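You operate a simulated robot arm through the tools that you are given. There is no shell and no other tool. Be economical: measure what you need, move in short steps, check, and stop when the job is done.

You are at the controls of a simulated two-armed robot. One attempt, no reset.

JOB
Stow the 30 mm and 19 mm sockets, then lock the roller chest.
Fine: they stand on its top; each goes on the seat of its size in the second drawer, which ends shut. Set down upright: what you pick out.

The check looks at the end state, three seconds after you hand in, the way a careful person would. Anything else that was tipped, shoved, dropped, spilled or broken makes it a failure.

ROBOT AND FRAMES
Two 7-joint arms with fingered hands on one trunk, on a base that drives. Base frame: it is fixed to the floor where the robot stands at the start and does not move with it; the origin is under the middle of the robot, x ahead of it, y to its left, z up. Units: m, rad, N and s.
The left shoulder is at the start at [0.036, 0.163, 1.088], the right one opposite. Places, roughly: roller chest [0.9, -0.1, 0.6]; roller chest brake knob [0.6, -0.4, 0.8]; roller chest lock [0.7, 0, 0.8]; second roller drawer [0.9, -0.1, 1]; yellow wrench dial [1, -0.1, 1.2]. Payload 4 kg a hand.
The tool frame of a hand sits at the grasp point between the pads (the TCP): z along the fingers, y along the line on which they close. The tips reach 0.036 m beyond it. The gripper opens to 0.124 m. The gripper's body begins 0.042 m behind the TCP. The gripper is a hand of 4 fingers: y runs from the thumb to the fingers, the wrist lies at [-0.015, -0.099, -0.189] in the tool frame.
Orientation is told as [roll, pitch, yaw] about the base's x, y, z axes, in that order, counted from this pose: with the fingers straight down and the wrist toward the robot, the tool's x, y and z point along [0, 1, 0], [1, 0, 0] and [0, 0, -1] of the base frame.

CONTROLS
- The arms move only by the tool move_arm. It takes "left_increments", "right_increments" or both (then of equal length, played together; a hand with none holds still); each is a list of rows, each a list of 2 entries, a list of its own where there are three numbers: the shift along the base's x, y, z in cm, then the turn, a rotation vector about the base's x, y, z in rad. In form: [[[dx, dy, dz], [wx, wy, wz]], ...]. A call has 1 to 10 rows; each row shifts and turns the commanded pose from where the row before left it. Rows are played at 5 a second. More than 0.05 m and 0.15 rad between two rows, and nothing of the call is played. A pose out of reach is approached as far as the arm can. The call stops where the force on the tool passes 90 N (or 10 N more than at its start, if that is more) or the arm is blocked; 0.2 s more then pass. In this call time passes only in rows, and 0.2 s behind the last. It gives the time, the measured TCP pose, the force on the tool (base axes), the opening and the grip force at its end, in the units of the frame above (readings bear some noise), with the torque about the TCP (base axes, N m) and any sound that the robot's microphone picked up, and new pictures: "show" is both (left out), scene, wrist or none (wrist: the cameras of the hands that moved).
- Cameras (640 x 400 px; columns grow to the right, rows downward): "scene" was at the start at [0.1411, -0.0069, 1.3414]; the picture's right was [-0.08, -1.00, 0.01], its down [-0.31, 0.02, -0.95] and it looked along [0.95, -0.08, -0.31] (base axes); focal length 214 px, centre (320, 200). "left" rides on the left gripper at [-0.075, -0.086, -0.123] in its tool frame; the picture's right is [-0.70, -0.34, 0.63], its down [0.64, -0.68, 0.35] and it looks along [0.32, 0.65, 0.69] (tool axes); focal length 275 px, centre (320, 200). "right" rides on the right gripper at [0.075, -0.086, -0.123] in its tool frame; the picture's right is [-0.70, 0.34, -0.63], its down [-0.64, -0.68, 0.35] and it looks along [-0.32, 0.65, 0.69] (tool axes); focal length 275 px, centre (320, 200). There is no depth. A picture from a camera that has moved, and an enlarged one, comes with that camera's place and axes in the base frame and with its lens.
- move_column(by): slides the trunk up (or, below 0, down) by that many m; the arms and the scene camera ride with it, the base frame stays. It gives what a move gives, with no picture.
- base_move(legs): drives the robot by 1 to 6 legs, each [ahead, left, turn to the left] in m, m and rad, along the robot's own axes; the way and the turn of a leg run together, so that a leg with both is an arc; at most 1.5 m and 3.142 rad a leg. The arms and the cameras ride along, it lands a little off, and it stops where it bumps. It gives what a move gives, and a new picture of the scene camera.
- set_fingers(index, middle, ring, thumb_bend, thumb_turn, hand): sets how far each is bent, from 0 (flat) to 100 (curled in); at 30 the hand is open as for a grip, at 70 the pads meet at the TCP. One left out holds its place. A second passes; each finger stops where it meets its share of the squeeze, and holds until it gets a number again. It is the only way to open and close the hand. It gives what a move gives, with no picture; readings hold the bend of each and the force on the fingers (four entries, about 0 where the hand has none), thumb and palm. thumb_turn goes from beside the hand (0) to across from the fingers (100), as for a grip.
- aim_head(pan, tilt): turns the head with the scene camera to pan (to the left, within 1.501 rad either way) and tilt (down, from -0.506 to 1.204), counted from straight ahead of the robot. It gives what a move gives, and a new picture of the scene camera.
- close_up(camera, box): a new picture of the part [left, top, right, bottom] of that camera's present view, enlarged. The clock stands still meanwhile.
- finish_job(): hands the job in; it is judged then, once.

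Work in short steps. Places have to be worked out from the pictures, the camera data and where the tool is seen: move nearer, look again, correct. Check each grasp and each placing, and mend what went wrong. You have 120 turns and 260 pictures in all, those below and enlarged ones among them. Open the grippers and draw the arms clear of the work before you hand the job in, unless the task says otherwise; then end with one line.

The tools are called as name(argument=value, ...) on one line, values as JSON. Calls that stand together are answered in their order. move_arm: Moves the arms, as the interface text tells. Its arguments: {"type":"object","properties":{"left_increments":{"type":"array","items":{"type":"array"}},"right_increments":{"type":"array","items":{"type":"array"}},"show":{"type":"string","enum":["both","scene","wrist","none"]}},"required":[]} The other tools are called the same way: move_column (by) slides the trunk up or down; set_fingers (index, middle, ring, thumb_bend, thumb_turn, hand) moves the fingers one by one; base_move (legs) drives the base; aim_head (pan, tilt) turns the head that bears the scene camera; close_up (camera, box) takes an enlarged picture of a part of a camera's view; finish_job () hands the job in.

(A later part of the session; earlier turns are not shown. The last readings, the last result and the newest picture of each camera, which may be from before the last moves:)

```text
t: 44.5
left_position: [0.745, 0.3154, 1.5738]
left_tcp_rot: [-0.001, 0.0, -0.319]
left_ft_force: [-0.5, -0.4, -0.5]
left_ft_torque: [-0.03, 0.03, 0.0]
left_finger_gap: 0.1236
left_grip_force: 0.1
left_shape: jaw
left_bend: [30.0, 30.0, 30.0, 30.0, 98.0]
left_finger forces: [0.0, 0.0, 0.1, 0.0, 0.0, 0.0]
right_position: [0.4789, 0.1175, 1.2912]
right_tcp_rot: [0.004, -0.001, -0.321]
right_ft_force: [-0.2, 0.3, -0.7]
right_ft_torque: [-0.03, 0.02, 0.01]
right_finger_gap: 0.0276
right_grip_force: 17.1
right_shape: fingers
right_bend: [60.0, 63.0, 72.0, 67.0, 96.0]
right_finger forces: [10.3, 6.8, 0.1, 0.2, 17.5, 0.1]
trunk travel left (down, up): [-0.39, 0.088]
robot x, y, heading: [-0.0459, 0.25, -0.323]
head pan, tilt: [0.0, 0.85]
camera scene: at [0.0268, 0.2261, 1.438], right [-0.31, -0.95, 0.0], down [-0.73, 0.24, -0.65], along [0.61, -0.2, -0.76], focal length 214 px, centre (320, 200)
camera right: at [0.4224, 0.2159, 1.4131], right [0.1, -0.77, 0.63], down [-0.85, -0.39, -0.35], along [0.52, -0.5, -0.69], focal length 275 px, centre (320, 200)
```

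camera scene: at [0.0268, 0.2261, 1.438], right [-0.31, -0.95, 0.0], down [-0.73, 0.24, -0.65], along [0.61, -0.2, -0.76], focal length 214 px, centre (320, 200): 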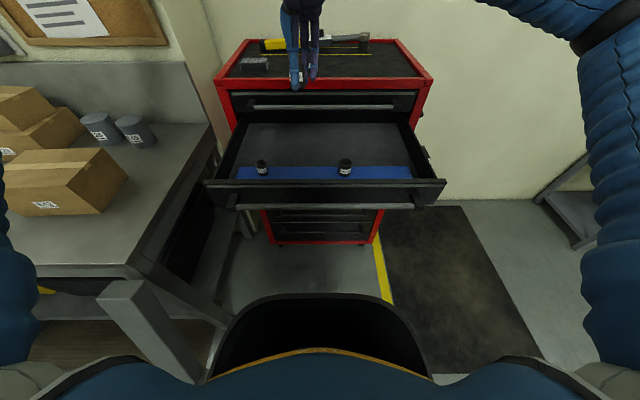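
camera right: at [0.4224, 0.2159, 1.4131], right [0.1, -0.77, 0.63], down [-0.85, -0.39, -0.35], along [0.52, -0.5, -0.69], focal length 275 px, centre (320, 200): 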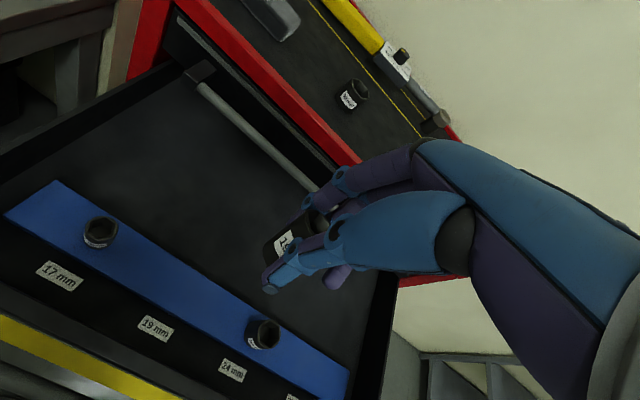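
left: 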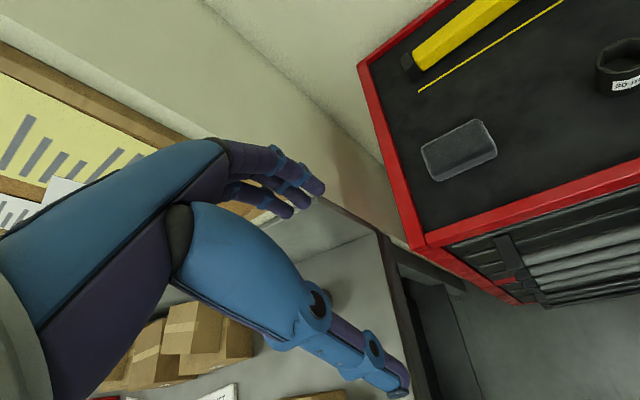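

The view confirms the 19 seat at about (0.490, 0.120). I check the held socket's position and tilt before descending.

close_up(camera="scene", box=[270, 40, 350, 100])

move_arm(right_increments=[[[0, 0, -4.8], [0, 0, 0]], [[0, 0, -4.8], [0, 0, 0]], [[0, 0, -4.8], [0, 0, 0]], [[0, 0, -4.4], [0, 0, 0]]])

close_up(camera="scene", box=[230, 100, 370, 190])

close_up(camera="right", box=[120, 150, 440, 400])

```text
6.67 times, centred on (310, 70) of scene
camera zoom: at [0.0268, 0.2261, 1.438], right [-0.31, -0.95, 0.0], down [-0.73, 0.24, -0.65], along [0.61, -0.2, -0.76], focal length 1430 px, centre (387, 1067)
```

zoom: 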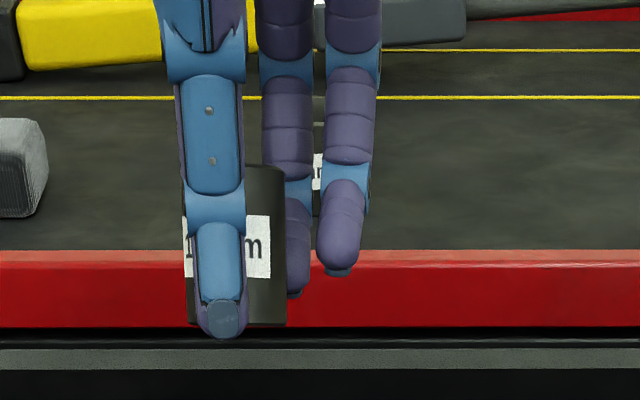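

```text
t: 45.5
left_position: [0.746, 0.3125, 1.5747]
left_tcp_rot: [0.002, 0.0, -0.32]
left_ft_force: [-0.1, -1.0, -0.1]
left_ft_torque: [-0.03, 0.0, -0.02]
left_finger_gap: 0.1238
left_grip_force: 0.1
left_shape: jaw
left_bend: [30.0, 30.0, 30.0, 30.0, 98.0]
left_finger forces: [0.1, 0.0, 0.1, 0.0, 0.0, 0.0]
right_position: [0.4803, 0.1169, 1.1032]
right_tcp_rot: [0.007, -0.002, -0.323]
right_ft_force: [0.1, 0.7, -1.8]
right_ft_torque: [-0.01, 0.02, -0.02]
right_finger_gap: 0.0277
right_grip_force: 17.5
right_shape: fingers
right_bend: [60.0, 63.0, 72.0, 67.0, 96.0]
right_finger forces: [10.0, 6.8, 0.1, 0.1, 17.3, 0.0]
trunk travel left (down, up): [-0.39, 0.088]
robot x, y, heading: [-0.0439, 0.249, -0.32]
head pan, tilt: [0.0, 0.85]
camera scene: at [0.0276, 0.2247, 1.4379], right [-0.31, -0.95, 0.0], down [-0.73, 0.24, -0.64], along [0.61, -0.2, -0.76], focal length 214 px, centre (320, 200)
camera right: at [0.4238, 0.2148, 1.2243], right [0.1, -0.77, 0.63], down [-0.85, -0.39, -0.35], along [0.52, -0.5, -0.69], focal length 275 px, centre (320, 200)
```

scene: 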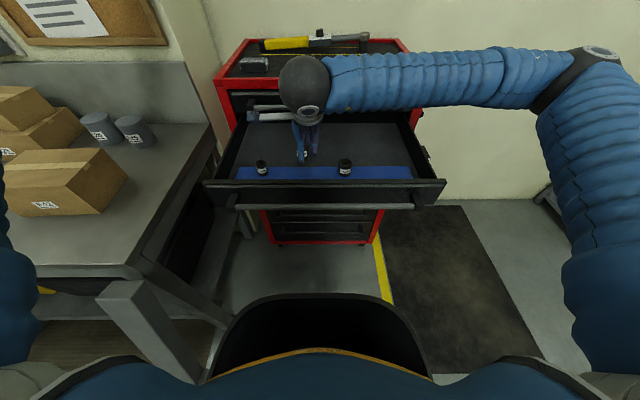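
right: 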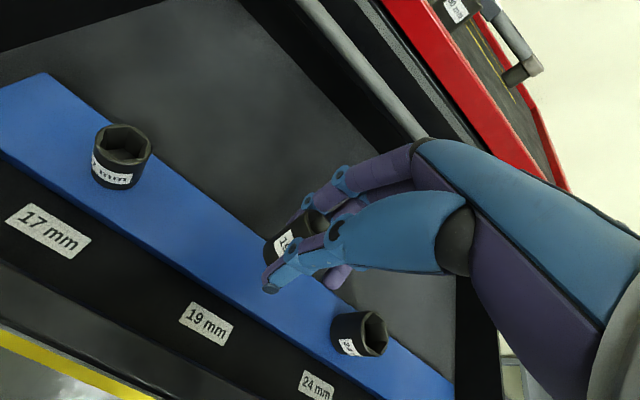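

```text
4.44 times, centred on (300, 145) of scene
camera zoom: at [0.0276, 0.2247, 1.4379], right [-0.31, -0.95, 0.0], down [-0.73, 0.24, -0.64], along [0.61, -0.2, -0.76], focal length 953 px, centre (409, 444)
```

zoom: 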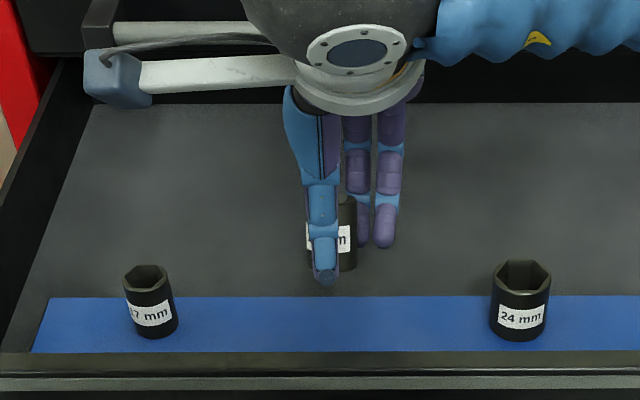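

```text
1.60 times, centred on (280, 275) of right
camera zoom: at [0.4238, 0.2148, 1.2243], right [0.1, -0.77, 0.63], down [-0.85, -0.39, -0.35], along [0.52, -0.5, -0.69], focal length 440 px, centre (384, 80)
```

zoom: 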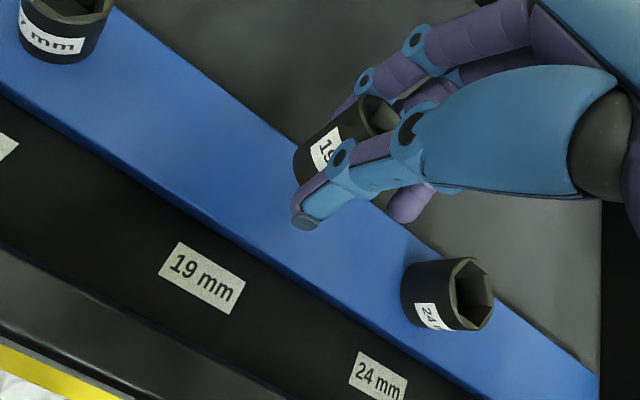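

The held socket projects at about (0.492, 0.124), so I nudge by (-0.2, -0.4) cm and lower to just above the strip.

move_arm(right_increments=[[[-0.2, -0.4, -2.0], [0, 0, 0]], [[0, 0, -1.6], [0, 0, 0]]], show="none")

close_up(camera="scene", box=[230, 100, 370, 190])

close_up(camera="right", box=[120, 150, 440, 400])

```text
t: 46.1
left_position: [0.7459, 0.3137, 1.5763]
left_tcp_rot: [-0.003, 0.001, -0.319]
left_ft_force: [0.2, 0.2, -0.1]
left_ft_torque: [0.0, 0.01, -0.01]
left_finger_gap: 0.124
left_grip_force: 0.1
left_shape: jaw
left_bend: [30.0, 30.0, 30.0, 30.0, 98.0]
left_finger forces: [0.0, 0.0, 0.0, 0.0, 0.0, 0.0]
right_position: [0.4786, 0.1131, 1.0666]
right_tcp_rot: [0.007, -0.003, -0.323]
right_ft_force: [0.3, 0.2, -0.1]
right_ft_torque: [-0.01, 0.02, -0.02]
right_finger_gap: 0.0275
right_grip_force: 16.8
right_shape: fingers
right_bend: [60.0, 63.0, 72.0, 67.0, 96.0]
right_finger forces: [10.2, 6.8, 0.0, 0.1, 17.3, 0.0]
trunk travel left (down, up): [-0.39, 0.088]
robot x, y, heading: [-0.049, 0.2491, -0.316]
head pan, tilt: [0.0, 0.85]
```

```text
4.44 times, centred on (300, 145) of scene
camera zoom: at [0.0272, 0.2252, 1.4379], right [-0.31, -0.95, 0.0], down [-0.73, 0.24, -0.64], along [0.61, -0.2, -0.76], focal length 953 px, centre (409, 444)
```

zoom: 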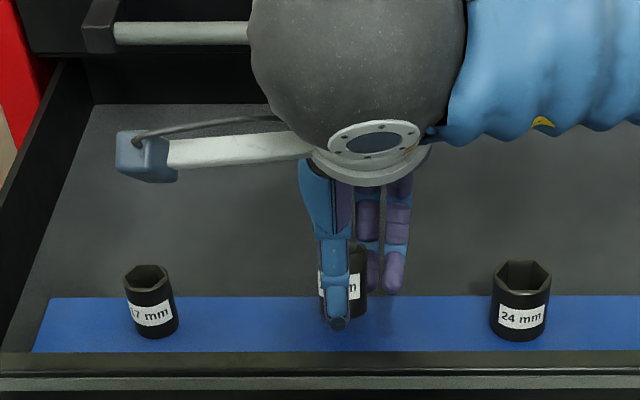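

```text
1.60 times, centred on (280, 275) of right
camera zoom: at [0.4212, 0.2111, 1.1884], right [0.1, -0.77, 0.63], down [-0.85, -0.39, -0.35], along [0.52, -0.5, -0.69], focal length 440 px, centre (384, 80)
```

zoom: 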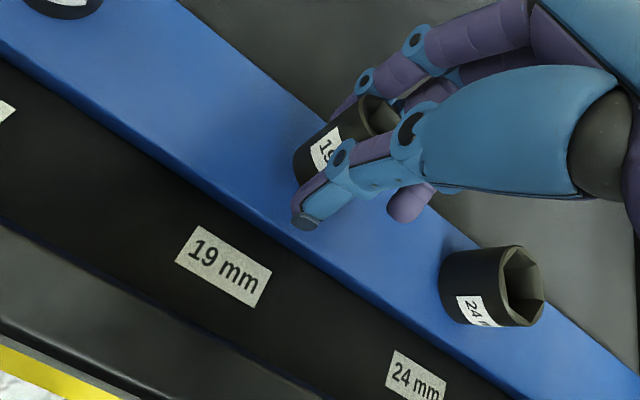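

Nearly right: the socket is about 4 mm right of the midpoint between the 17 and 24 sockets. I shift left 3 mm and lower to contact.

move_arm(right_increments=[[[0.1, 0.3, -0.6], [0, 0, 0]], [[0, 0, -0.4], [0, 0, 0]], [[0, 0, -0.3], [0, 0, 0]]], show="none")

close_up(camera="scene", box=[230, 100, 370, 190])

```text
t: 46.9
left_position: [0.7458, 0.314, 1.5752]
left_tcp_rot: [0.0, 0.0, -0.318]
left_ft_force: [-1.0, 0.6, 0.2]
left_ft_torque: [0.01, 0.0, 0.01]
left_finger_gap: 0.1239
left_grip_force: 0.0
left_shape: jaw
left_bend: [30.0, 30.0, 30.0, 30.0, 98.0]
left_finger forces: [0.0, 0.0, 0.0, 0.0, 0.0, 0.0]
right_position: [0.4808, 0.1155, 1.0531]
right_tcp_rot: [0.007, 0.0, -0.323]
right_ft_force: [0.8, 1.0, -0.6]
right_ft_torque: [-0.01, -0.03, -0.01]
right_finger_gap: 0.0276
right_grip_force: 17.2
right_shape: fingers
right_bend: [60.0, 63.0, 72.0, 67.0, 96.0]
right_finger forces: [10.0, 6.7, 0.0, 0.1, 17.5, 0.0]
trunk travel left (down, up): [-0.39, 0.088]
robot x, y, heading: [-0.0447, 0.2501, -0.32]
head pan, tilt: [0.0, 0.85]
```

```text
4.44 times, centred on (300, 145) of scene
camera zoom: at [0.0272, 0.225, 1.438], right [-0.31, -0.95, 0.0], down [-0.73, 0.24, -0.64], along [0.61, -0.2, -0.76], focal length 953 px, centre (409, 444)
```

zoom: 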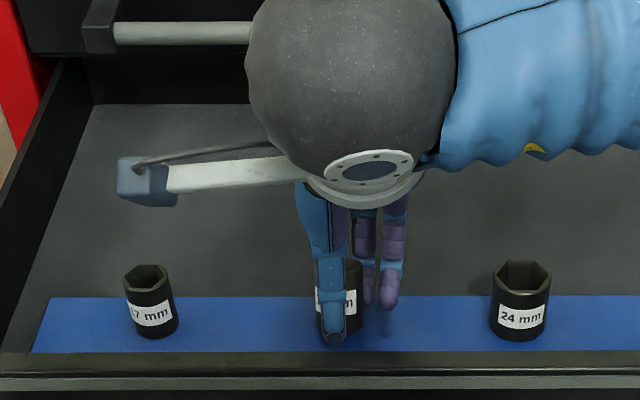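

No contact yet. I keep lowering in small steps.

move_arm(right_increments=[[[0, 0, -0.3], [0, 0, 0]]], show="none")

move_arm(right_increments=[[[0, 0, -0.25], [0, 0, 0]]], show="none")

close_up(camera="scene", box=[280, 130, 340, 190])

close_up(camera="right", box=[200, 180, 400, 340])

```text
t: 47.3
left_position: [0.7442, 0.3149, 1.5752]
left_tcp_rot: [-0.001, -0.003, -0.319]
left_ft_force: [0.2, 0.6, 0.1]
left_ft_torque: [-0.01, -0.01, 0.01]
left_finger_gap: 0.1237
left_grip_force: 0.1
left_shape: jaw
left_bend: [30.0, 30.0, 30.0, 30.0, 98.0]
left_finger forces: [0.0, 0.0, 0.0, 0.0, 0.1, 0.0]
right_position: [0.4784, 0.1154, 1.0525]
right_tcp_rot: [0.009, -0.004, -0.324]
right_ft_force: [0.3, 1.5, 12.1]
right_ft_torque: [0.02, -0.2, 0.04]
right_finger_gap: 0.0276
right_grip_force: 18.3
right_shape: fingers
right_bend: [60.0, 63.0, 72.0, 67.0, 96.0]
right_finger forces: [9.4, 6.4, 0.0, 0.0, 21.1, 0.0]
trunk travel left (down, up): [-0.39, 0.088]
robot x, y, heading: [-0.0463, 0.2497, -0.321]
head pan, tilt: [0.0, 0.85]
```

```text
t: 47.7
left_position: [0.7431, 0.3153, 1.5758]
left_tcp_rot: [0.001, -0.002, -0.319]
left_ft_force: [0.5, 0.6, -0.7]
left_ft_torque: [-0.01, 0.0, -0.03]
left_finger_gap: 0.1238
left_grip_force: 0.0
left_shape: jaw
left_bend: [30.0, 30.0, 30.0, 30.0, 98.0]
left_finger forces: [0.1, 0.1, 0.0, 0.0, 0.1, 0.0]
right_position: [0.479, 0.1154, 1.0502]
right_tcp_rot: [0.01, -0.005, -0.323]
right_ft_force: [-1.4, 2.7, 29.2]
right_ft_torque: [0.08, -0.4, 0.08]
right_finger_gap: 0.0275
right_grip_force: 20.9
right_shape: fingers
right_bend: [60.0, 63.0, 72.0, 67.0, 95.0]
right_finger forces: [8.7, 7.1, 0.0, 0.0, 28.2, 0.0]
trunk travel left (down, up): [-0.39, 0.088]
robot x, y, heading: [-0.0458, 0.251, -0.324]
head pan, tilt: [0.0, 0.85]
```

```text
6.67 times, centred on (310, 160) of scene
camera zoom: at [0.0249, 0.2257, 1.4384], right [-0.31, -0.95, 0.0], down [-0.72, 0.24, -0.65], along [0.61, -0.2, -0.76], focal length 1430 px, centre (387, 467)
```

zoom: 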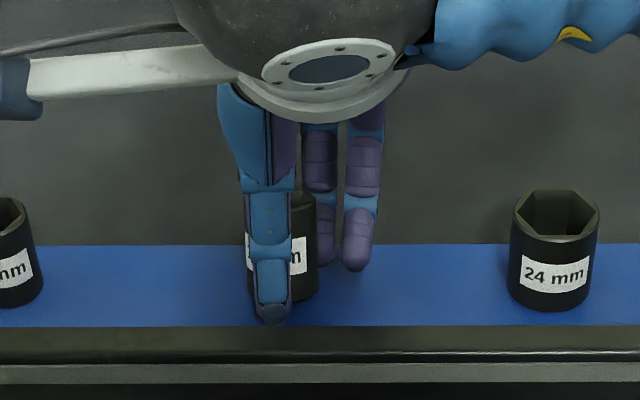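

```text
2.50 times, centred on (300, 260) of right
camera zoom: at [0.4207, 0.2138, 1.1726], right [0.09, -0.77, 0.63], down [-0.85, -0.39, -0.36], along [0.52, -0.5, -0.69], focal length 688 px, centre (370, 50)
```

zoom: 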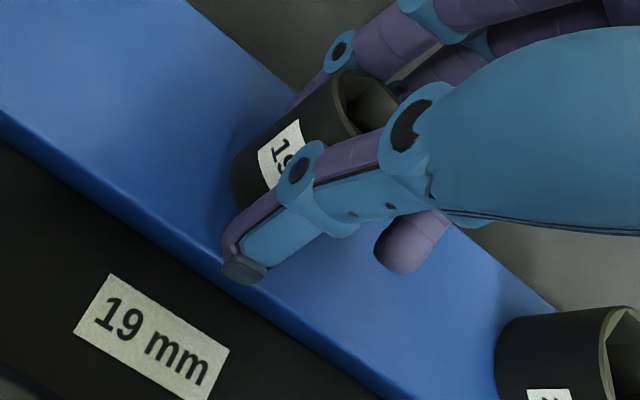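

The socket is on the strip (12 to 29 N). I relieve 2 mm, then open gently.

move_arm(right_increments=[[[-0.2, 0.1, 0.3], [0, 0, 0]]], show="none")

set_fingers(hand="right", index=55, middle=56, ring=56, thumb_bend=60)

close_up(camera="scene", box=[280, 130, 340, 190])

close_up(camera="right", box=[200, 180, 400, 340])

```text
t: 48.1
left_position: [0.7445, 0.314, 1.5751]
left_tcp_rot: [0.001, -0.001, -0.318]
left_ft_force: [0.3, 0.3, 0.1]
left_ft_torque: [-0.01, 0.01, -0.02]
left_finger_gap: 0.1239
left_grip_force: 0.0
left_shape: jaw
left_bend: [30.0, 30.0, 30.0, 30.0, 98.0]
left_finger forces: [0.0, 0.1, 0.0, 0.1, 0.1, 0.0]
right_position: [0.4782, 0.1158, 1.0504]
right_tcp_rot: [0.006, -0.002, -0.324]
right_ft_force: [4.0, -0.1, 18.0]
right_ft_torque: [-0.08, -0.49, 0.03]
right_finger_gap: 0.0277
right_grip_force: 18.6
right_shape: fingers
right_bend: [59.0, 63.0, 72.0, 67.0, 95.0]
right_finger forces: [9.4, 7.8, 0.0, 0.0, 21.1, 0.0]
trunk travel left (down, up): [-0.39, 0.088]
robot x, y, heading: [-0.0508, 0.2483, -0.322]
head pan, tilt: [0.0, 0.85]
```

```text
t: 49.1
left_position: [0.7452, 0.3132, 1.5764]
left_tcp_rot: [0.0, -0.001, -0.319]
left_ft_force: [0.5, 0.4, -0.1]
left_ft_torque: [0.02, 0.01, 0.0]
left_finger_gap: 0.1235
left_grip_force: 0.0
left_shape: jaw
left_bend: [30.0, 30.0, 30.0, 30.0, 98.0]
left_finger forces: [0.0, 0.0, 0.0, 0.0, 0.0, 0.0]
right_position: [0.4763, 0.117, 1.0498]
right_tcp_rot: [0.006, -0.002, -0.322]
right_ft_force: [0.1, -0.1, 0.6]
right_ft_torque: [-0.02, 0.0, 0.01]
right_finger_gap: 0.0391
right_grip_force: 0.4
right_shape: fingers
right_bend: [55.0, 56.0, 56.0, 60.0, 97.0]
right_finger forces: [0.0, 0.0, 0.0, 0.1, 0.3, 0.1]
trunk travel left (down, up): [-0.39, 0.088]
robot x, y, heading: [-0.0421, 0.249, -0.32]
head pan, tilt: [0.0, 0.85]
```

```text
6.67 times, centred on (310, 160) of scene
camera zoom: at [0.0269, 0.2251, 1.438], right [-0.31, -0.95, 0.0], down [-0.73, 0.24, -0.64], along [0.61, -0.2, -0.76], focal length 1430 px, centre (387, 467)
```

zoom: 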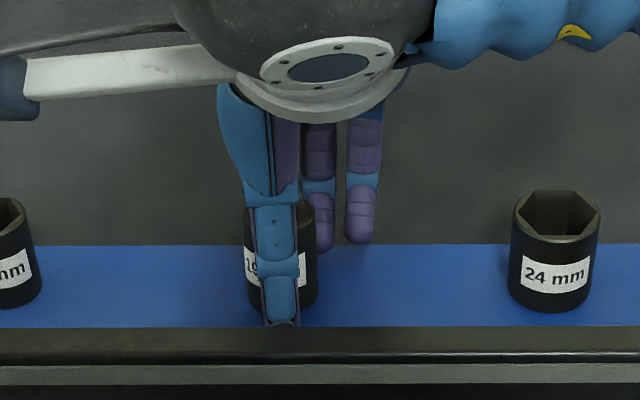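

```text
2.50 times, centred on (300, 260) of right
camera zoom: at [0.4203, 0.2143, 1.173], right [0.1, -0.77, 0.63], down [-0.85, -0.39, -0.35], along [0.52, -0.5, -0.69], focal length 688 px, centre (370, 50)
```

zoom: 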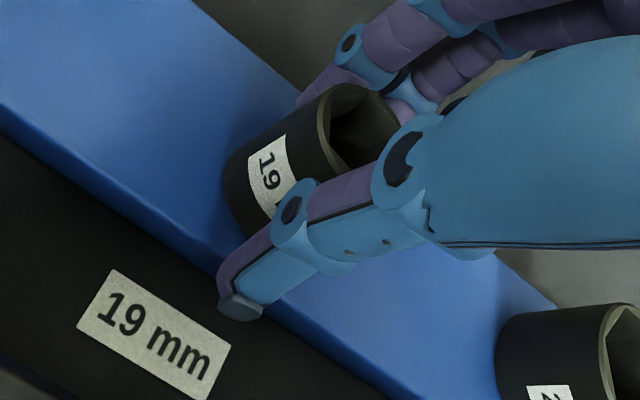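

Released and upright. I open a little more, then lift straight up.

set_fingers(hand="right", index=50, middle=52, ring=50, thumb_bend=54)

move_arm(right_increments=[[[0, 0, 1.5], [0, 0, 0]], [[0, 0, 3], [0, 0, 0]], [[0, 0, 4.5], [0, 0, 0]], [[0, 0, 4.5], [0, 0, 0]], [[0, 0, 4.5], [0, 0, 0]], [[0, 0, 4.5], [0, 0, 0]], [[0, 0, 2], [0, 0, 0]]])

close_up(camera="scene", box=[230, 100, 420, 200])

close_up(camera="right", box=[0, 150, 360, 400])

```text
t: 50.1
left_position: [0.7455, 0.3145, 1.5752]
left_tcp_rot: [-0.001, -0.001, -0.319]
left_ft_force: [-0.3, -0.1, 0.4]
left_ft_torque: [0.0, 0.02, 0.01]
left_finger_gap: 0.1237
left_grip_force: 0.1
left_shape: jaw
left_bend: [30.0, 30.0, 30.0, 30.0, 98.0]
left_finger forces: [0.0, 0.0, 0.1, 0.0, 0.0, 0.1]
right_position: [0.4774, 0.1161, 1.0511]
right_tcp_rot: [0.006, -0.002, -0.324]
right_ft_force: [-0.6, -0.5, 0.4]
right_ft_torque: [-0.01, 0.01, 0.01]
right_finger_gap: 0.0556
right_grip_force: 0.0
right_shape: fingers
right_bend: [50.0, 52.0, 50.0, 54.0, 97.0]
right_finger forces: [0.0, 0.0, 0.0, 0.0, 0.0, 0.1]
trunk travel left (down, up): [-0.39, 0.088]
robot x, y, heading: [-0.0439, 0.2482, -0.319]
head pan, tilt: [0.0, 0.85]
```

```text
t: 51.7
left_position: [0.7458, 0.3145, 1.5751]
left_tcp_rot: [0.001, 0.002, -0.319]
left_ft_force: [0.5, 0.3, 0.1]
left_ft_torque: [0.02, 0.01, -0.02]
left_finger_gap: 0.1237
left_grip_force: 0.1
left_shape: jaw
left_bend: [30.0, 30.0, 30.0, 30.0, 98.0]
left_finger forces: [0.0, 0.0, 0.0, 0.0, 0.0, 0.1]
right_position: [0.4769, 0.1175, 1.2974]
right_tcp_rot: [0.007, 0.0, -0.322]
right_ft_force: [-0.3, 0.1, -0.4]
right_ft_torque: [0.02, -0.04, 0.03]
right_finger_gap: 0.0558
right_grip_force: 0.1
right_shape: fingers
right_bend: [50.0, 52.0, 50.0, 54.0, 97.0]
right_finger forces: [0.0, 0.0, 0.1, 0.0, 0.1, 0.0]
trunk travel left (down, up): [-0.39, 0.088]
robot x, y, heading: [-0.0477, 0.2444, -0.319]
head pan, tilt: [0.0, 0.85]
camera scene: at [0.027, 0.2249, 1.4379], right [-0.31, -0.95, 0.0], down [-0.73, 0.24, -0.64], along [0.61, -0.2, -0.76], focal length 214 px, centre (320, 200)
camera right: at [0.4202, 0.2144, 1.4187], right [0.1, -0.77, 0.63], down [-0.85, -0.39, -0.35], along [0.52, -0.5, -0.69], focal length 275 px, centre (320, 200)
```

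scene: 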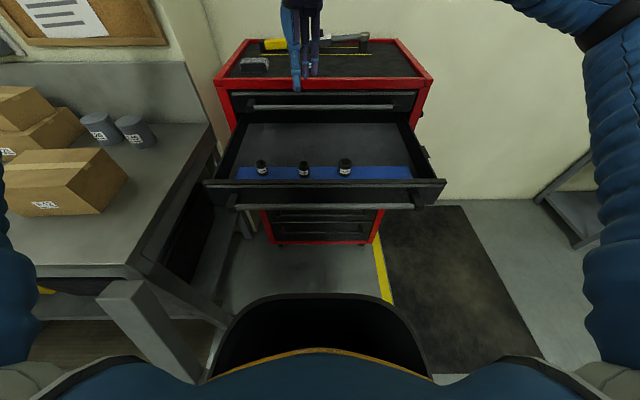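
right: 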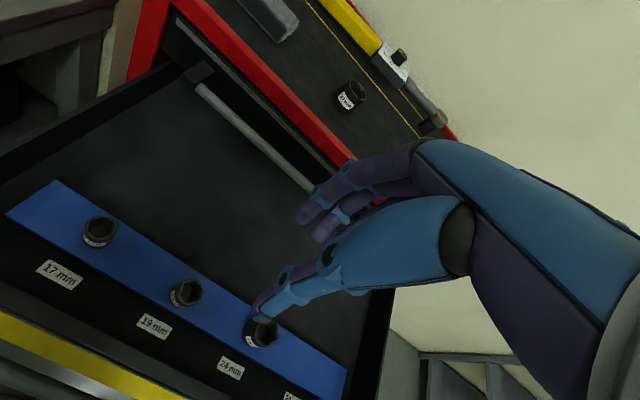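

```text
3.37 times, centred on (325, 150) of scene
camera zoom: at [0.027, 0.2249, 1.4379], right [-0.31, -0.95, 0.0], down [-0.73, 0.24, -0.64], along [0.61, -0.2, -0.76], focal length 722 px, centre (303, 368)
```

zoom: 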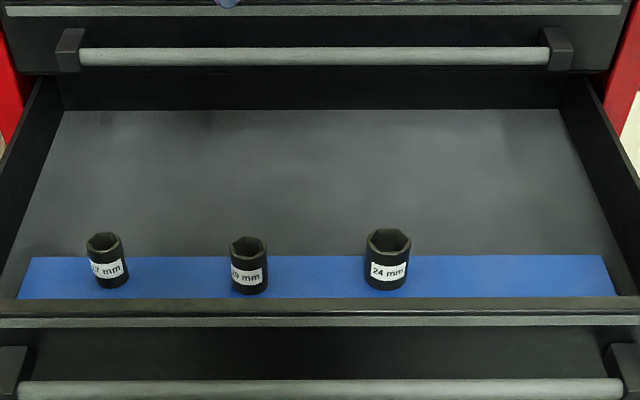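

```text
1.60 times, centred on (180, 275) of right
camera zoom: at [0.4202, 0.2144, 1.4187], right [0.1, -0.77, 0.63], down [-0.85, -0.39, -0.35], along [0.52, -0.5, -0.69], focal length 440 px, centre (544, 80)
```

zoom: 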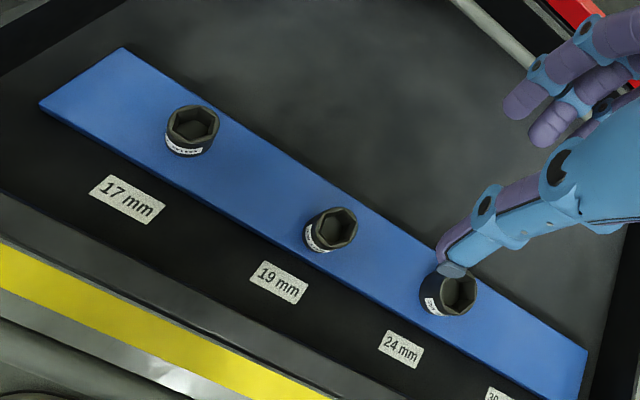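

The 19 mm socket stands upright on its seat but about 8 mm too near the drawer front. I go back down to re-grip and centre it.

move_arm(right_increments=[[[0, 0, -4.5], [0, 0, 0]], [[0, 0, -4.5], [0, 0, 0]], [[0, 0, -4.5], [0, 0, 0]], [[0, 0, -4.5], [0, 0, 0]], [[0, 0, -4], [0, 0, 0]], [[0, 0, -2.1], [0, 0, 0]]], show="none")

close_up(camera="scene", box=[280, 130, 340, 190])

set_fingers(hand="right", index=72, middle=72, ring=72, thumb_bend=72)

close_up(camera="scene", box=[280, 130, 340, 190])

```text
t: 53.1
left_position: [0.7453, 0.3136, 1.574]
left_tcp_rot: [0.0, 0.0, -0.321]
left_ft_force: [-0.3, -0.1, 0.9]
left_ft_torque: [-0.04, 0.0, 0.0]
left_finger_gap: 0.1238
left_grip_force: 0.1
left_shape: jaw
left_bend: [30.0, 30.0, 30.0, 30.0, 98.0]
left_finger forces: [0.1, 0.0, 0.0, 0.0, 0.1, 0.0]
right_position: [0.4781, 0.1165, 1.0548]
right_tcp_rot: [0.006, -0.001, -0.322]
right_ft_force: [0.0, 0.7, 0.4]
right_ft_torque: [-0.01, 0.01, -0.01]
right_finger_gap: 0.0558
right_grip_force: 0.1
right_shape: fingers
right_bend: [50.0, 52.0, 50.0, 54.0, 97.0]
right_finger forces: [0.0, 0.1, 0.0, 0.0, 0.0, 0.1]
trunk travel left (down, up): [-0.39, 0.088]
robot x, y, heading: [-0.0457, 0.2475, -0.321]
head pan, tilt: [0.0, 0.85]
```

```text
6.67 times, centred on (310, 160) of scene
camera zoom: at [0.0272, 0.2248, 1.4379], right [-0.31, -0.95, 0.0], down [-0.73, 0.24, -0.64], along [0.61, -0.2, -0.76], focal length 1430 px, centre (387, 467)
```

zoom: 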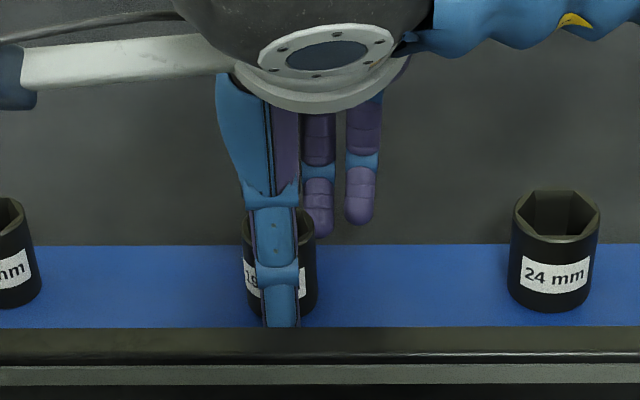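

```text
t: 54.1
left_position: [0.7476, 0.3144, 1.5739]
left_tcp_rot: [0.0, -0.001, -0.32]
left_ft_force: [-0.2, -0.3, 0.0]
left_ft_torque: [0.04, -0.01, 0.02]
left_finger_gap: 0.124
left_grip_force: 0.1
left_shape: jaw
left_bend: [30.0, 30.0, 30.0, 30.0, 98.0]
left_finger forces: [0.0, 0.0, 0.0, 0.1, 0.0, 0.0]
right_position: [0.4773, 0.116, 1.0557]
right_tcp_rot: [0.007, -0.002, -0.324]
right_ft_force: [0.3, -1.7, 5.9]
right_ft_torque: [-0.02, -0.08, 0.0]
right_finger_gap: 0.0282
right_grip_force: 17.3
right_shape: fingers
right_bend: [58.0, 66.0, 72.0, 67.0, 96.0]
right_finger forces: [9.5, 6.9, 0.0, 0.1, 18.4, 0.0]
trunk travel left (down, up): [-0.39, 0.088]
robot x, y, heading: [-0.0465, 0.248, -0.324]
head pan, tilt: [0.0, 0.85]
```

```text
6.67 times, centred on (310, 160) of scene
camera zoom: at [0.0268, 0.2251, 1.438], right [-0.31, -0.95, 0.0], down [-0.73, 0.24, -0.64], along [0.61, -0.2, -0.76], focal length 1430 px, centre (387, 467)
```

zoom: 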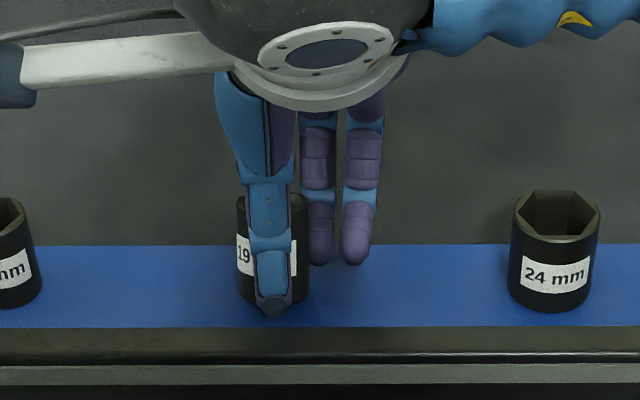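

Gripping recentred it in depth; it is only about 2 mm left of the midpoint. I slide it 2 mm right and release without any offset.

move_arm(right_increments=[[[-0.06, -0.2, 0.0], [0, 0, 0]]], show="none")

set_fingers(hand="right", index=53, middle=58, ring=60, thumb_bend=60)

set_fingers(hand="right", index=48, middle=50, ring=50, thumb_bend=54)

move_arm(right_increments=[[[0, 0, 1.5], [0, 0, 0]], [[0, 0, 3], [0, 0, 0]], [[0, 0, 4.5], [0, 0, 0]], [[0, 0, 4.5], [0, 0, 0]], [[0, 0, 4.5], [0, 0, 0]], [[0, 0, 4.5], [0, 0, 0]], [[0, 0, 2], [0, 0, 0]]], show="wrist")

close_up(camera="scene", box=[230, 100, 420, 200])

```text
t: 54.5
left_position: [0.7458, 0.3147, 1.5747]
left_tcp_rot: [-0.001, 0.0, -0.318]
left_ft_force: [0.1, 0.1, -0.3]
left_ft_torque: [0.01, -0.01, 0.03]
left_finger_gap: 0.1238
left_grip_force: 0.0
left_shape: jaw
left_bend: [30.0, 30.0, 30.0, 30.0, 98.0]
left_finger forces: [0.0, 0.1, 0.1, 0.1, 0.1, 0.0]
right_position: [0.4768, 0.1147, 1.0565]
right_tcp_rot: [0.005, -0.001, -0.321]
right_ft_force: [-0.2, 2.1, 5.7]
right_ft_torque: [0.08, -0.11, 0.0]
right_finger_gap: 0.028
right_grip_force: 15.2
right_shape: fingers
right_bend: [58.0, 71.0, 72.0, 67.0, 96.0]
right_finger forces: [9.9, 4.7, 0.0, 0.0, 16.4, 0.0]
trunk travel left (down, up): [-0.39, 0.088]
robot x, y, heading: [-0.0445, 0.2481, -0.321]
head pan, tilt: [0.0, 0.85]
```

```text
t: 55.5
left_position: [0.7452, 0.3143, 1.5748]
left_tcp_rot: [0.001, -0.001, -0.32]
left_ft_force: [0.1, 0.4, 0.0]
left_ft_torque: [-0.02, -0.02, 0.0]
left_finger_gap: 0.1236
left_grip_force: 0.1
left_shape: jaw
left_bend: [30.0, 30.0, 30.0, 30.0, 98.0]
left_finger forces: [0.0, 0.1, 0.0, 0.1, 0.0, 0.0]
right_position: [0.4769, 0.1138, 1.0548]
right_tcp_rot: [0.006, -0.001, -0.323]
right_ft_force: [-0.7, -0.1, 0.3]
right_ft_torque: [0.01, -0.02, -0.01]
right_finger_gap: 0.042
right_grip_force: 0.1
right_shape: fingers
right_bend: [53.0, 57.0, 60.0, 60.0, 97.0]
right_finger forces: [0.0, 0.0, 0.0, 0.1, 0.1, 0.0]
trunk travel left (down, up): [-0.39, 0.088]
robot x, y, heading: [-0.0436, 0.2487, -0.325]
head pan, tilt: [0.0, 0.85]
```

```text
t: 56.5
left_position: [0.7458, 0.3142, 1.5754]
left_tcp_rot: [0.0, -0.001, -0.32]
left_ft_force: [-0.1, 0.9, -0.6]
left_ft_torque: [0.04, 0.01, 0.01]
left_finger_gap: 0.1236
left_grip_force: 0.0
left_shape: jaw
left_bend: [30.0, 30.0, 30.0, 30.0, 98.0]
left_finger forces: [0.1, 0.1, 0.0, 0.0, 0.1, 0.1]
right_position: [0.4763, 0.1136, 1.0561]
right_tcp_rot: [0.007, -0.001, -0.323]
right_ft_force: [0.3, -0.5, 0.2]
right_ft_torque: [-0.01, 0.0, -0.01]
right_finger_gap: 0.0588
right_grip_force: 0.0
right_shape: fingers
right_bend: [48.0, 50.0, 50.0, 54.0, 97.0]
right_finger forces: [0.1, 0.0, 0.0, 0.0, 0.0, 0.1]
trunk travel left (down, up): [-0.39, 0.088]
robot x, y, heading: [-0.0466, 0.2502, -0.321]
head pan, tilt: [0.0, 0.85]
```

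```text
t: 58.1
left_position: [0.7447, 0.3136, 1.5755]
left_tcp_rot: [0.002, -0.001, -0.32]
left_ft_force: [-0.3, -0.2, -0.2]
left_ft_torque: [-0.02, -0.02, 0.03]
left_finger_gap: 0.1239
left_grip_force: 0.0
left_shape: jaw
left_bend: [30.0, 30.0, 30.0, 30.0, 98.0]
left_finger forces: [0.0, 0.0, 0.0, 0.0, 0.1, 0.0]
right_position: [0.4781, 0.1149, 1.3004]
right_tcp_rot: [0.007, -0.001, -0.322]
right_ft_force: [-0.3, 0.0, 0.5]
right_ft_torque: [0.0, -0.01, 0.03]
right_finger_gap: 0.059
right_grip_force: 0.1
right_shape: fingers
right_bend: [48.0, 50.0, 50.0, 54.0, 97.0]
right_finger forces: [0.0, 0.0, 0.0, 0.0, 0.1, 0.1]
trunk travel left (down, up): [-0.39, 0.088]
robot x, y, heading: [-0.0467, 0.2506, -0.316]
head pan, tilt: [0.0, 0.85]
camera right: at [0.42, 0.2126, 1.4226], right [0.1, -0.77, 0.63], down [-0.85, -0.39, -0.35], along [0.52, -0.5, -0.69], focal length 275 px, centre (320, 200)
```

right: 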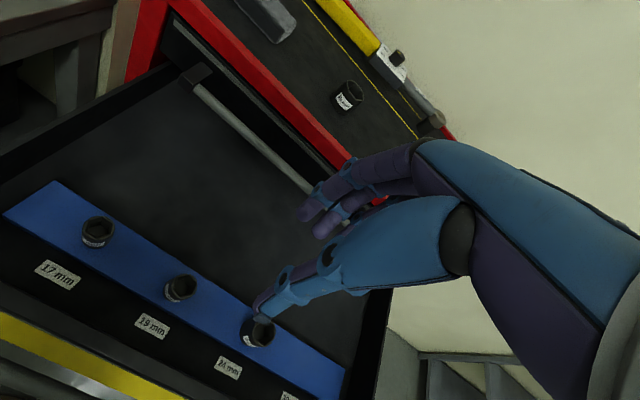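

```text
3.37 times, centred on (325, 150) of scene
camera zoom: at [0.0271, 0.2251, 1.4379], right [-0.31, -0.95, 0.0], down [-0.73, 0.24, -0.64], along [0.61, -0.2, -0.76], focal length 722 px, centre (303, 368)
```

zoom: 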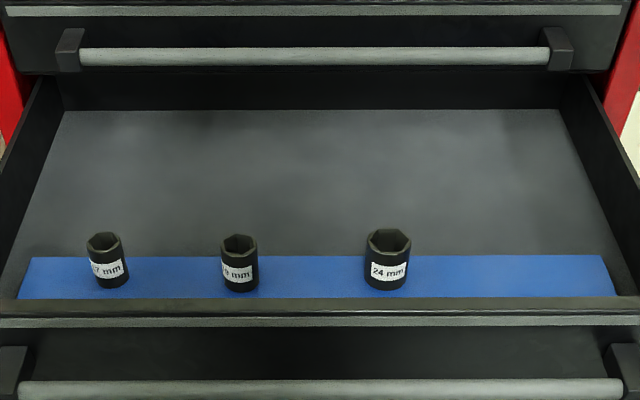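

The 19 mm socket stands on its seat, upright, within several mm of centre, which is good. Next I open wider and move above the 30 mm socket.

set_fingers(hand="right", index=30, middle=30, ring=30, thumb_bend=30)

move_arm(right_increments=[[[4.0, -1.3, 1.0], [0, 0, 0]], [[4.0, -1.3, 1.0], [0, 0, 0]], [[4.0, -1.3, 0], [0, 0, 0]], [[4.0, -1.3, 0], [0, 0, 0]], [[4.0, -1.3, 0], [0, 0, 0]], [[4.0, -1.3, 0], [0, 0, 0]], [[4.0, -1.3, 0], [0, 0, 0]], [[4.0, -1.3, 0], [0, 0, 0]]])

close_up(camera="right", box=[160, 140, 400, 400])

close_up(camera="scene", box=[270, 20, 370, 100])

```text
t: 59.1
left_position: [0.7455, 0.3143, 1.5745]
left_tcp_rot: [0.0, 0.0, -0.319]
left_ft_force: [-0.1, 0.4, 0.1]
left_ft_torque: [0.0, -0.01, 0.0]
left_finger_gap: 0.1234
left_grip_force: 0.1
left_shape: jaw
left_bend: [30.0, 30.0, 30.0, 30.0, 98.0]
left_finger forces: [0.0, 0.1, 0.0, 0.0, 0.0, 0.1]
right_position: [0.4771, 0.1154, 1.301]
right_tcp_rot: [0.006, -0.001, -0.323]
right_ft_force: [-1.1, 1.0, 0.1]
right_ft_torque: [0.02, 0.02, 0.01]
right_finger_gap: 0.123
right_grip_force: 0.1
right_shape: fingers
right_bend: [30.0, 30.0, 30.0, 30.0, 97.0]
right_finger forces: [0.0, 0.0, 0.0, 0.0, 0.0, 0.0]
trunk travel left (down, up): [-0.39, 0.088]
robot x, y, heading: [-0.048, 0.2459, -0.322]
head pan, tilt: [0.0, 0.85]
```

```text
t: 60.9
left_position: [0.7465, 0.3137, 1.5754]
left_tcp_rot: [-0.001, 0.002, -0.318]
left_ft_force: [0.3, 0.9, -0.2]
left_ft_torque: [0.01, 0.01, 0.01]
left_finger_gap: 0.1238
left_grip_force: 0.0
left_shape: jaw
left_bend: [30.0, 30.0, 30.0, 30.0, 98.0]
left_finger forces: [0.1, 0.0, 0.0, 0.0, 0.0, 0.1]
right_position: [0.7982, 0.0096, 1.319]
right_tcp_rot: [0.007, 0.0, -0.323]
right_ft_force: [-0.4, 0.0, -1.2]
right_ft_torque: [0.01, -0.01, -0.01]
right_finger_gap: 0.123
right_grip_force: 0.1
right_shape: fingers
right_bend: [30.0, 30.0, 30.0, 30.0, 97.0]
right_finger forces: [0.1, 0.0, 0.0, 0.0, 0.1, 0.1]
trunk travel left (down, up): [-0.39, 0.088]
robot x, y, heading: [-0.0455, 0.2478, -0.319]
head pan, tilt: [0.0, 0.85]
camera scene: at [0.0282, 0.2255, 1.4379], right [-0.31, -0.95, 0.0], down [-0.73, 0.24, -0.64], along [0.61, -0.2, -0.76], focal length 214 px, centre (320, 200)
camera right: at [0.7414, 0.1078, 1.4411], right [0.1, -0.77, 0.63], down [-0.85, -0.39, -0.35], along [0.52, -0.5, -0.69], focal length 275 px, centre (320, 200)
```

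scene: 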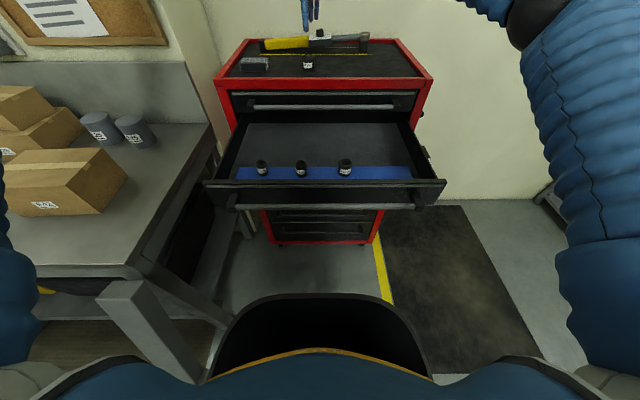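
right: 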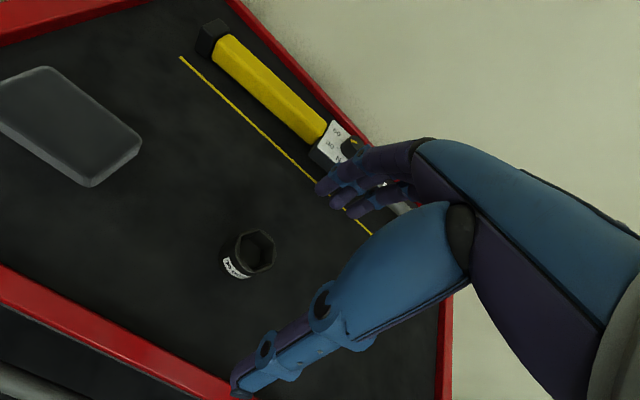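

```text
1.54 times, centred on (280, 270) of right
camera zoom: at [0.7414, 0.1078, 1.4411], right [0.1, -0.77, 0.63], down [-0.85, -0.39, -0.35], along [0.52, -0.5, -0.69], focal length 424 px, centre (382, 92)
```

zoom: 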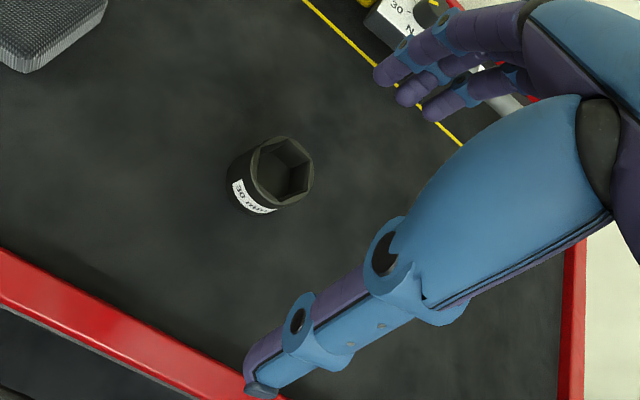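

```text
5.00 times, centred on (320, 60) of scene
camera zoom: at [0.0282, 0.2255, 1.4379], right [-0.31, -0.95, 0.0], down [-0.73, 0.24, -0.64], along [0.61, -0.2, -0.76], focal length 1072 px, centre (320, 900)
```

zoom: 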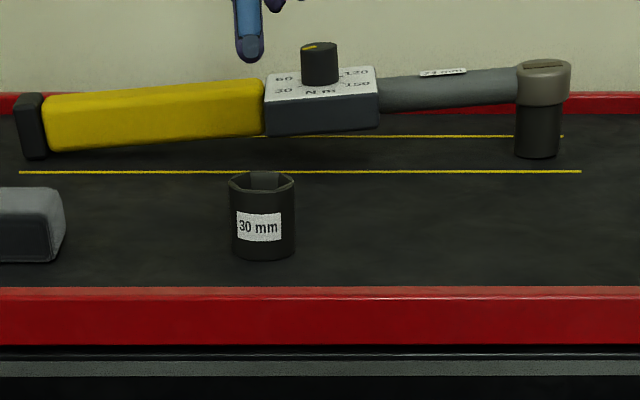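

The 30 mm socket is at about (0.832, 0.003). I move over it and descend to z ≈ 1.206.

move_arm(right_increments=[[[3.4, -0.6, -1.5], [0, 0, 0]], [[0, 0, -4.0], [0, 0, 0]], [[0, 0, -3.8], [0, 0, 0]], [[0, 0, -2.0], [0, 0, 0]]], show="wrist")

close_up(camera="scene", box=[270, 20, 370, 100])

```text
t: 61.9
left_position: [0.7459, 0.3143, 1.5742]
left_tcp_rot: [-0.002, -0.002, -0.317]
left_ft_force: [-0.7, 0.2, -0.5]
left_ft_torque: [0.0, -0.02, 0.02]
left_finger_gap: 0.1238
left_grip_force: 0.1
left_shape: jaw
left_bend: [30.0, 30.0, 30.0, 30.0, 98.0]
left_finger forces: [0.0, 0.1, 0.0, 0.1, 0.0, 0.1]
right_position: [0.8309, 0.0037, 1.2055]
right_tcp_rot: [0.007, -0.001, -0.321]
right_ft_force: [0.0, -0.2, -0.7]
right_ft_torque: [0.03, 0.02, -0.01]
right_finger_gap: 0.1231
right_grip_force: 0.1
right_shape: fingers
right_bend: [30.0, 30.0, 30.0, 30.0, 97.0]
right_finger forces: [0.1, 0.1, 0.0, 0.2, 0.1, 0.0]
trunk travel left (down, up): [-0.39, 0.088]
robot x, y, heading: [-0.0461, 0.2452, -0.318]
head pan, tilt: [0.0, 0.85]
camera right: at [0.774, 0.1021, 1.3284], right [0.1, -0.77, 0.63], down [-0.85, -0.39, -0.35], along [0.52, -0.5, -0.69], focal length 275 px, centre (320, 200)
```

right: 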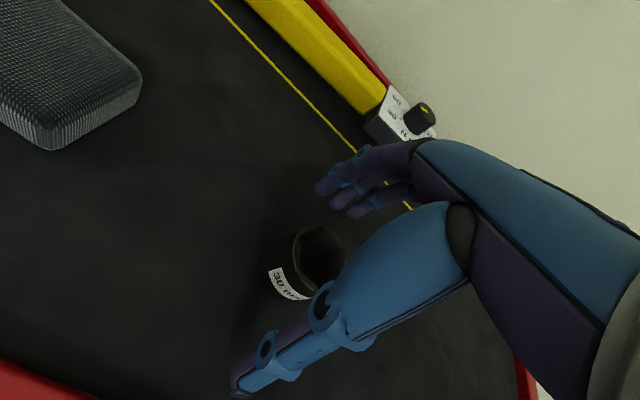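

```text
5.00 times, centred on (320, 60) of scene
camera zoom: at [0.0279, 0.2252, 1.4379], right [-0.31, -0.95, 0.0], down [-0.73, 0.24, -0.64], along [0.61, -0.2, -0.76], focal length 1072 px, centre (320, 900)
```

zoom: 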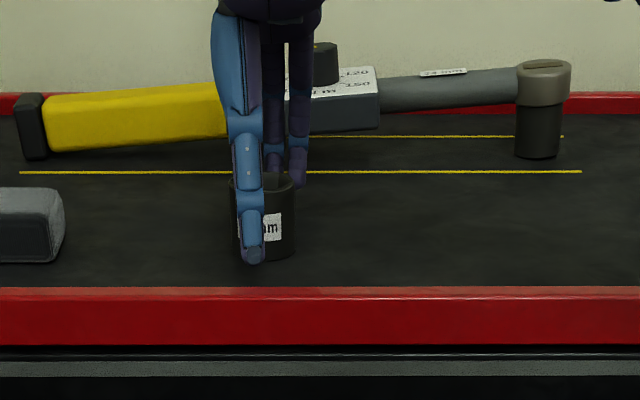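

Thumb, index and middle straddle the socket well. I close in two stages.

set_fingers(hand="right", index=50, middle=50, ring=50, thumb_bend=50)

set_fingers(hand="right", index=68, middle=68, ring=60, thumb_bend=68)

close_up(camera="scene", box=[270, 20, 370, 100])

close_up(camera="right", box=[160, 140, 400, 400])

```text
t: 62.9
left_position: [0.7456, 0.3137, 1.5741]
left_tcp_rot: [-0.003, 0.0, -0.319]
left_ft_force: [1.3, -0.4, 0.6]
left_ft_torque: [-0.01, -0.02, -0.02]
left_finger_gap: 0.1236
left_grip_force: 0.0
left_shape: jaw
left_bend: [30.0, 30.0, 30.0, 30.0, 98.0]
left_finger forces: [0.1, 0.0, 0.0, 0.0, 0.0, 0.1]
right_position: [0.8313, 0.0029, 1.2078]
right_tcp_rot: [0.007, -0.002, -0.324]
right_ft_force: [-0.3, 0.3, 0.6]
right_ft_torque: [-0.02, 0.02, 0.0]
right_finger_gap: 0.0623
right_grip_force: 0.1
right_shape: fingers
right_bend: [50.0, 50.0, 50.0, 50.0, 97.0]
right_finger forces: [0.0, 0.0, 0.0, 0.0, 0.0, 0.0]
trunk travel left (down, up): [-0.39, 0.088]
robot x, y, heading: [-0.0431, 0.2461, -0.315]
head pan, tilt: [0.0, 0.85]
```

```text
t: 63.9
left_position: [0.7434, 0.3149, 1.5757]
left_tcp_rot: [-0.003, 0.002, -0.319]
left_ft_force: [0.5, -0.4, 0.2]
left_ft_torque: [-0.03, 0.02, -0.04]
left_finger_gap: 0.1235
left_grip_force: 0.1
left_shape: jaw
left_bend: [30.0, 30.0, 30.0, 30.0, 98.0]
left_finger forces: [0.0, 0.0, 0.0, 0.0, 0.0, 0.0]
right_position: [0.8291, 0.004, 1.2086]
right_tcp_rot: [0.007, -0.003, -0.322]
right_ft_force: [1.1, 1.7, 11.4]
right_ft_torque: [-0.11, -0.37, 0.07]
right_finger_gap: 0.0397
right_grip_force: 18.4
right_shape: fingers
right_bend: [57.0, 56.0, 60.0, 63.0, 96.0]
right_finger forces: [8.1, 9.8, 0.2, 0.0, 19.9, 0.0]
trunk travel left (down, up): [-0.39, 0.088]
robot x, y, heading: [-0.0424, 0.249, -0.322]
head pan, tilt: [0.0, 0.85]
```

```text
5.00 times, centred on (320, 60) of scene
camera zoom: at [0.0262, 0.2255, 1.4381], right [-0.31, -0.95, 0.0], down [-0.73, 0.24, -0.65], along [0.61, -0.2, -0.76], focal length 1072 px, centre (320, 900)
```

zoom: 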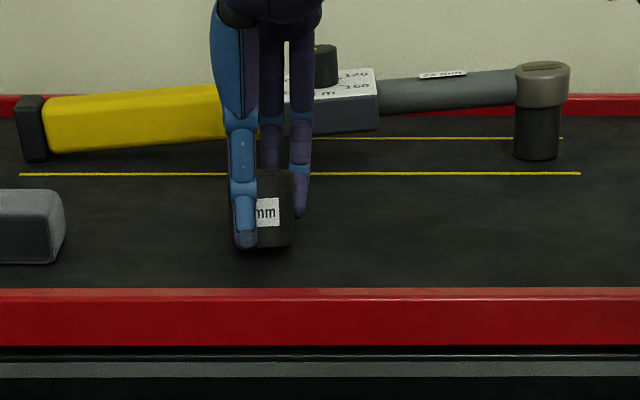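

```text
1.54 times, centred on (280, 270) of right
camera zoom: at [0.7725, 0.1019, 1.3302], right [0.1, -0.77, 0.63], down [-0.85, -0.39, -0.35], along [0.52, -0.5, -0.69], focal length 424 px, centre (382, 92)
```

zoom: 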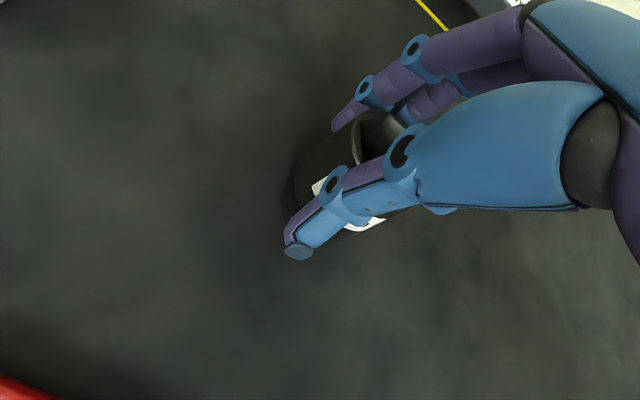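

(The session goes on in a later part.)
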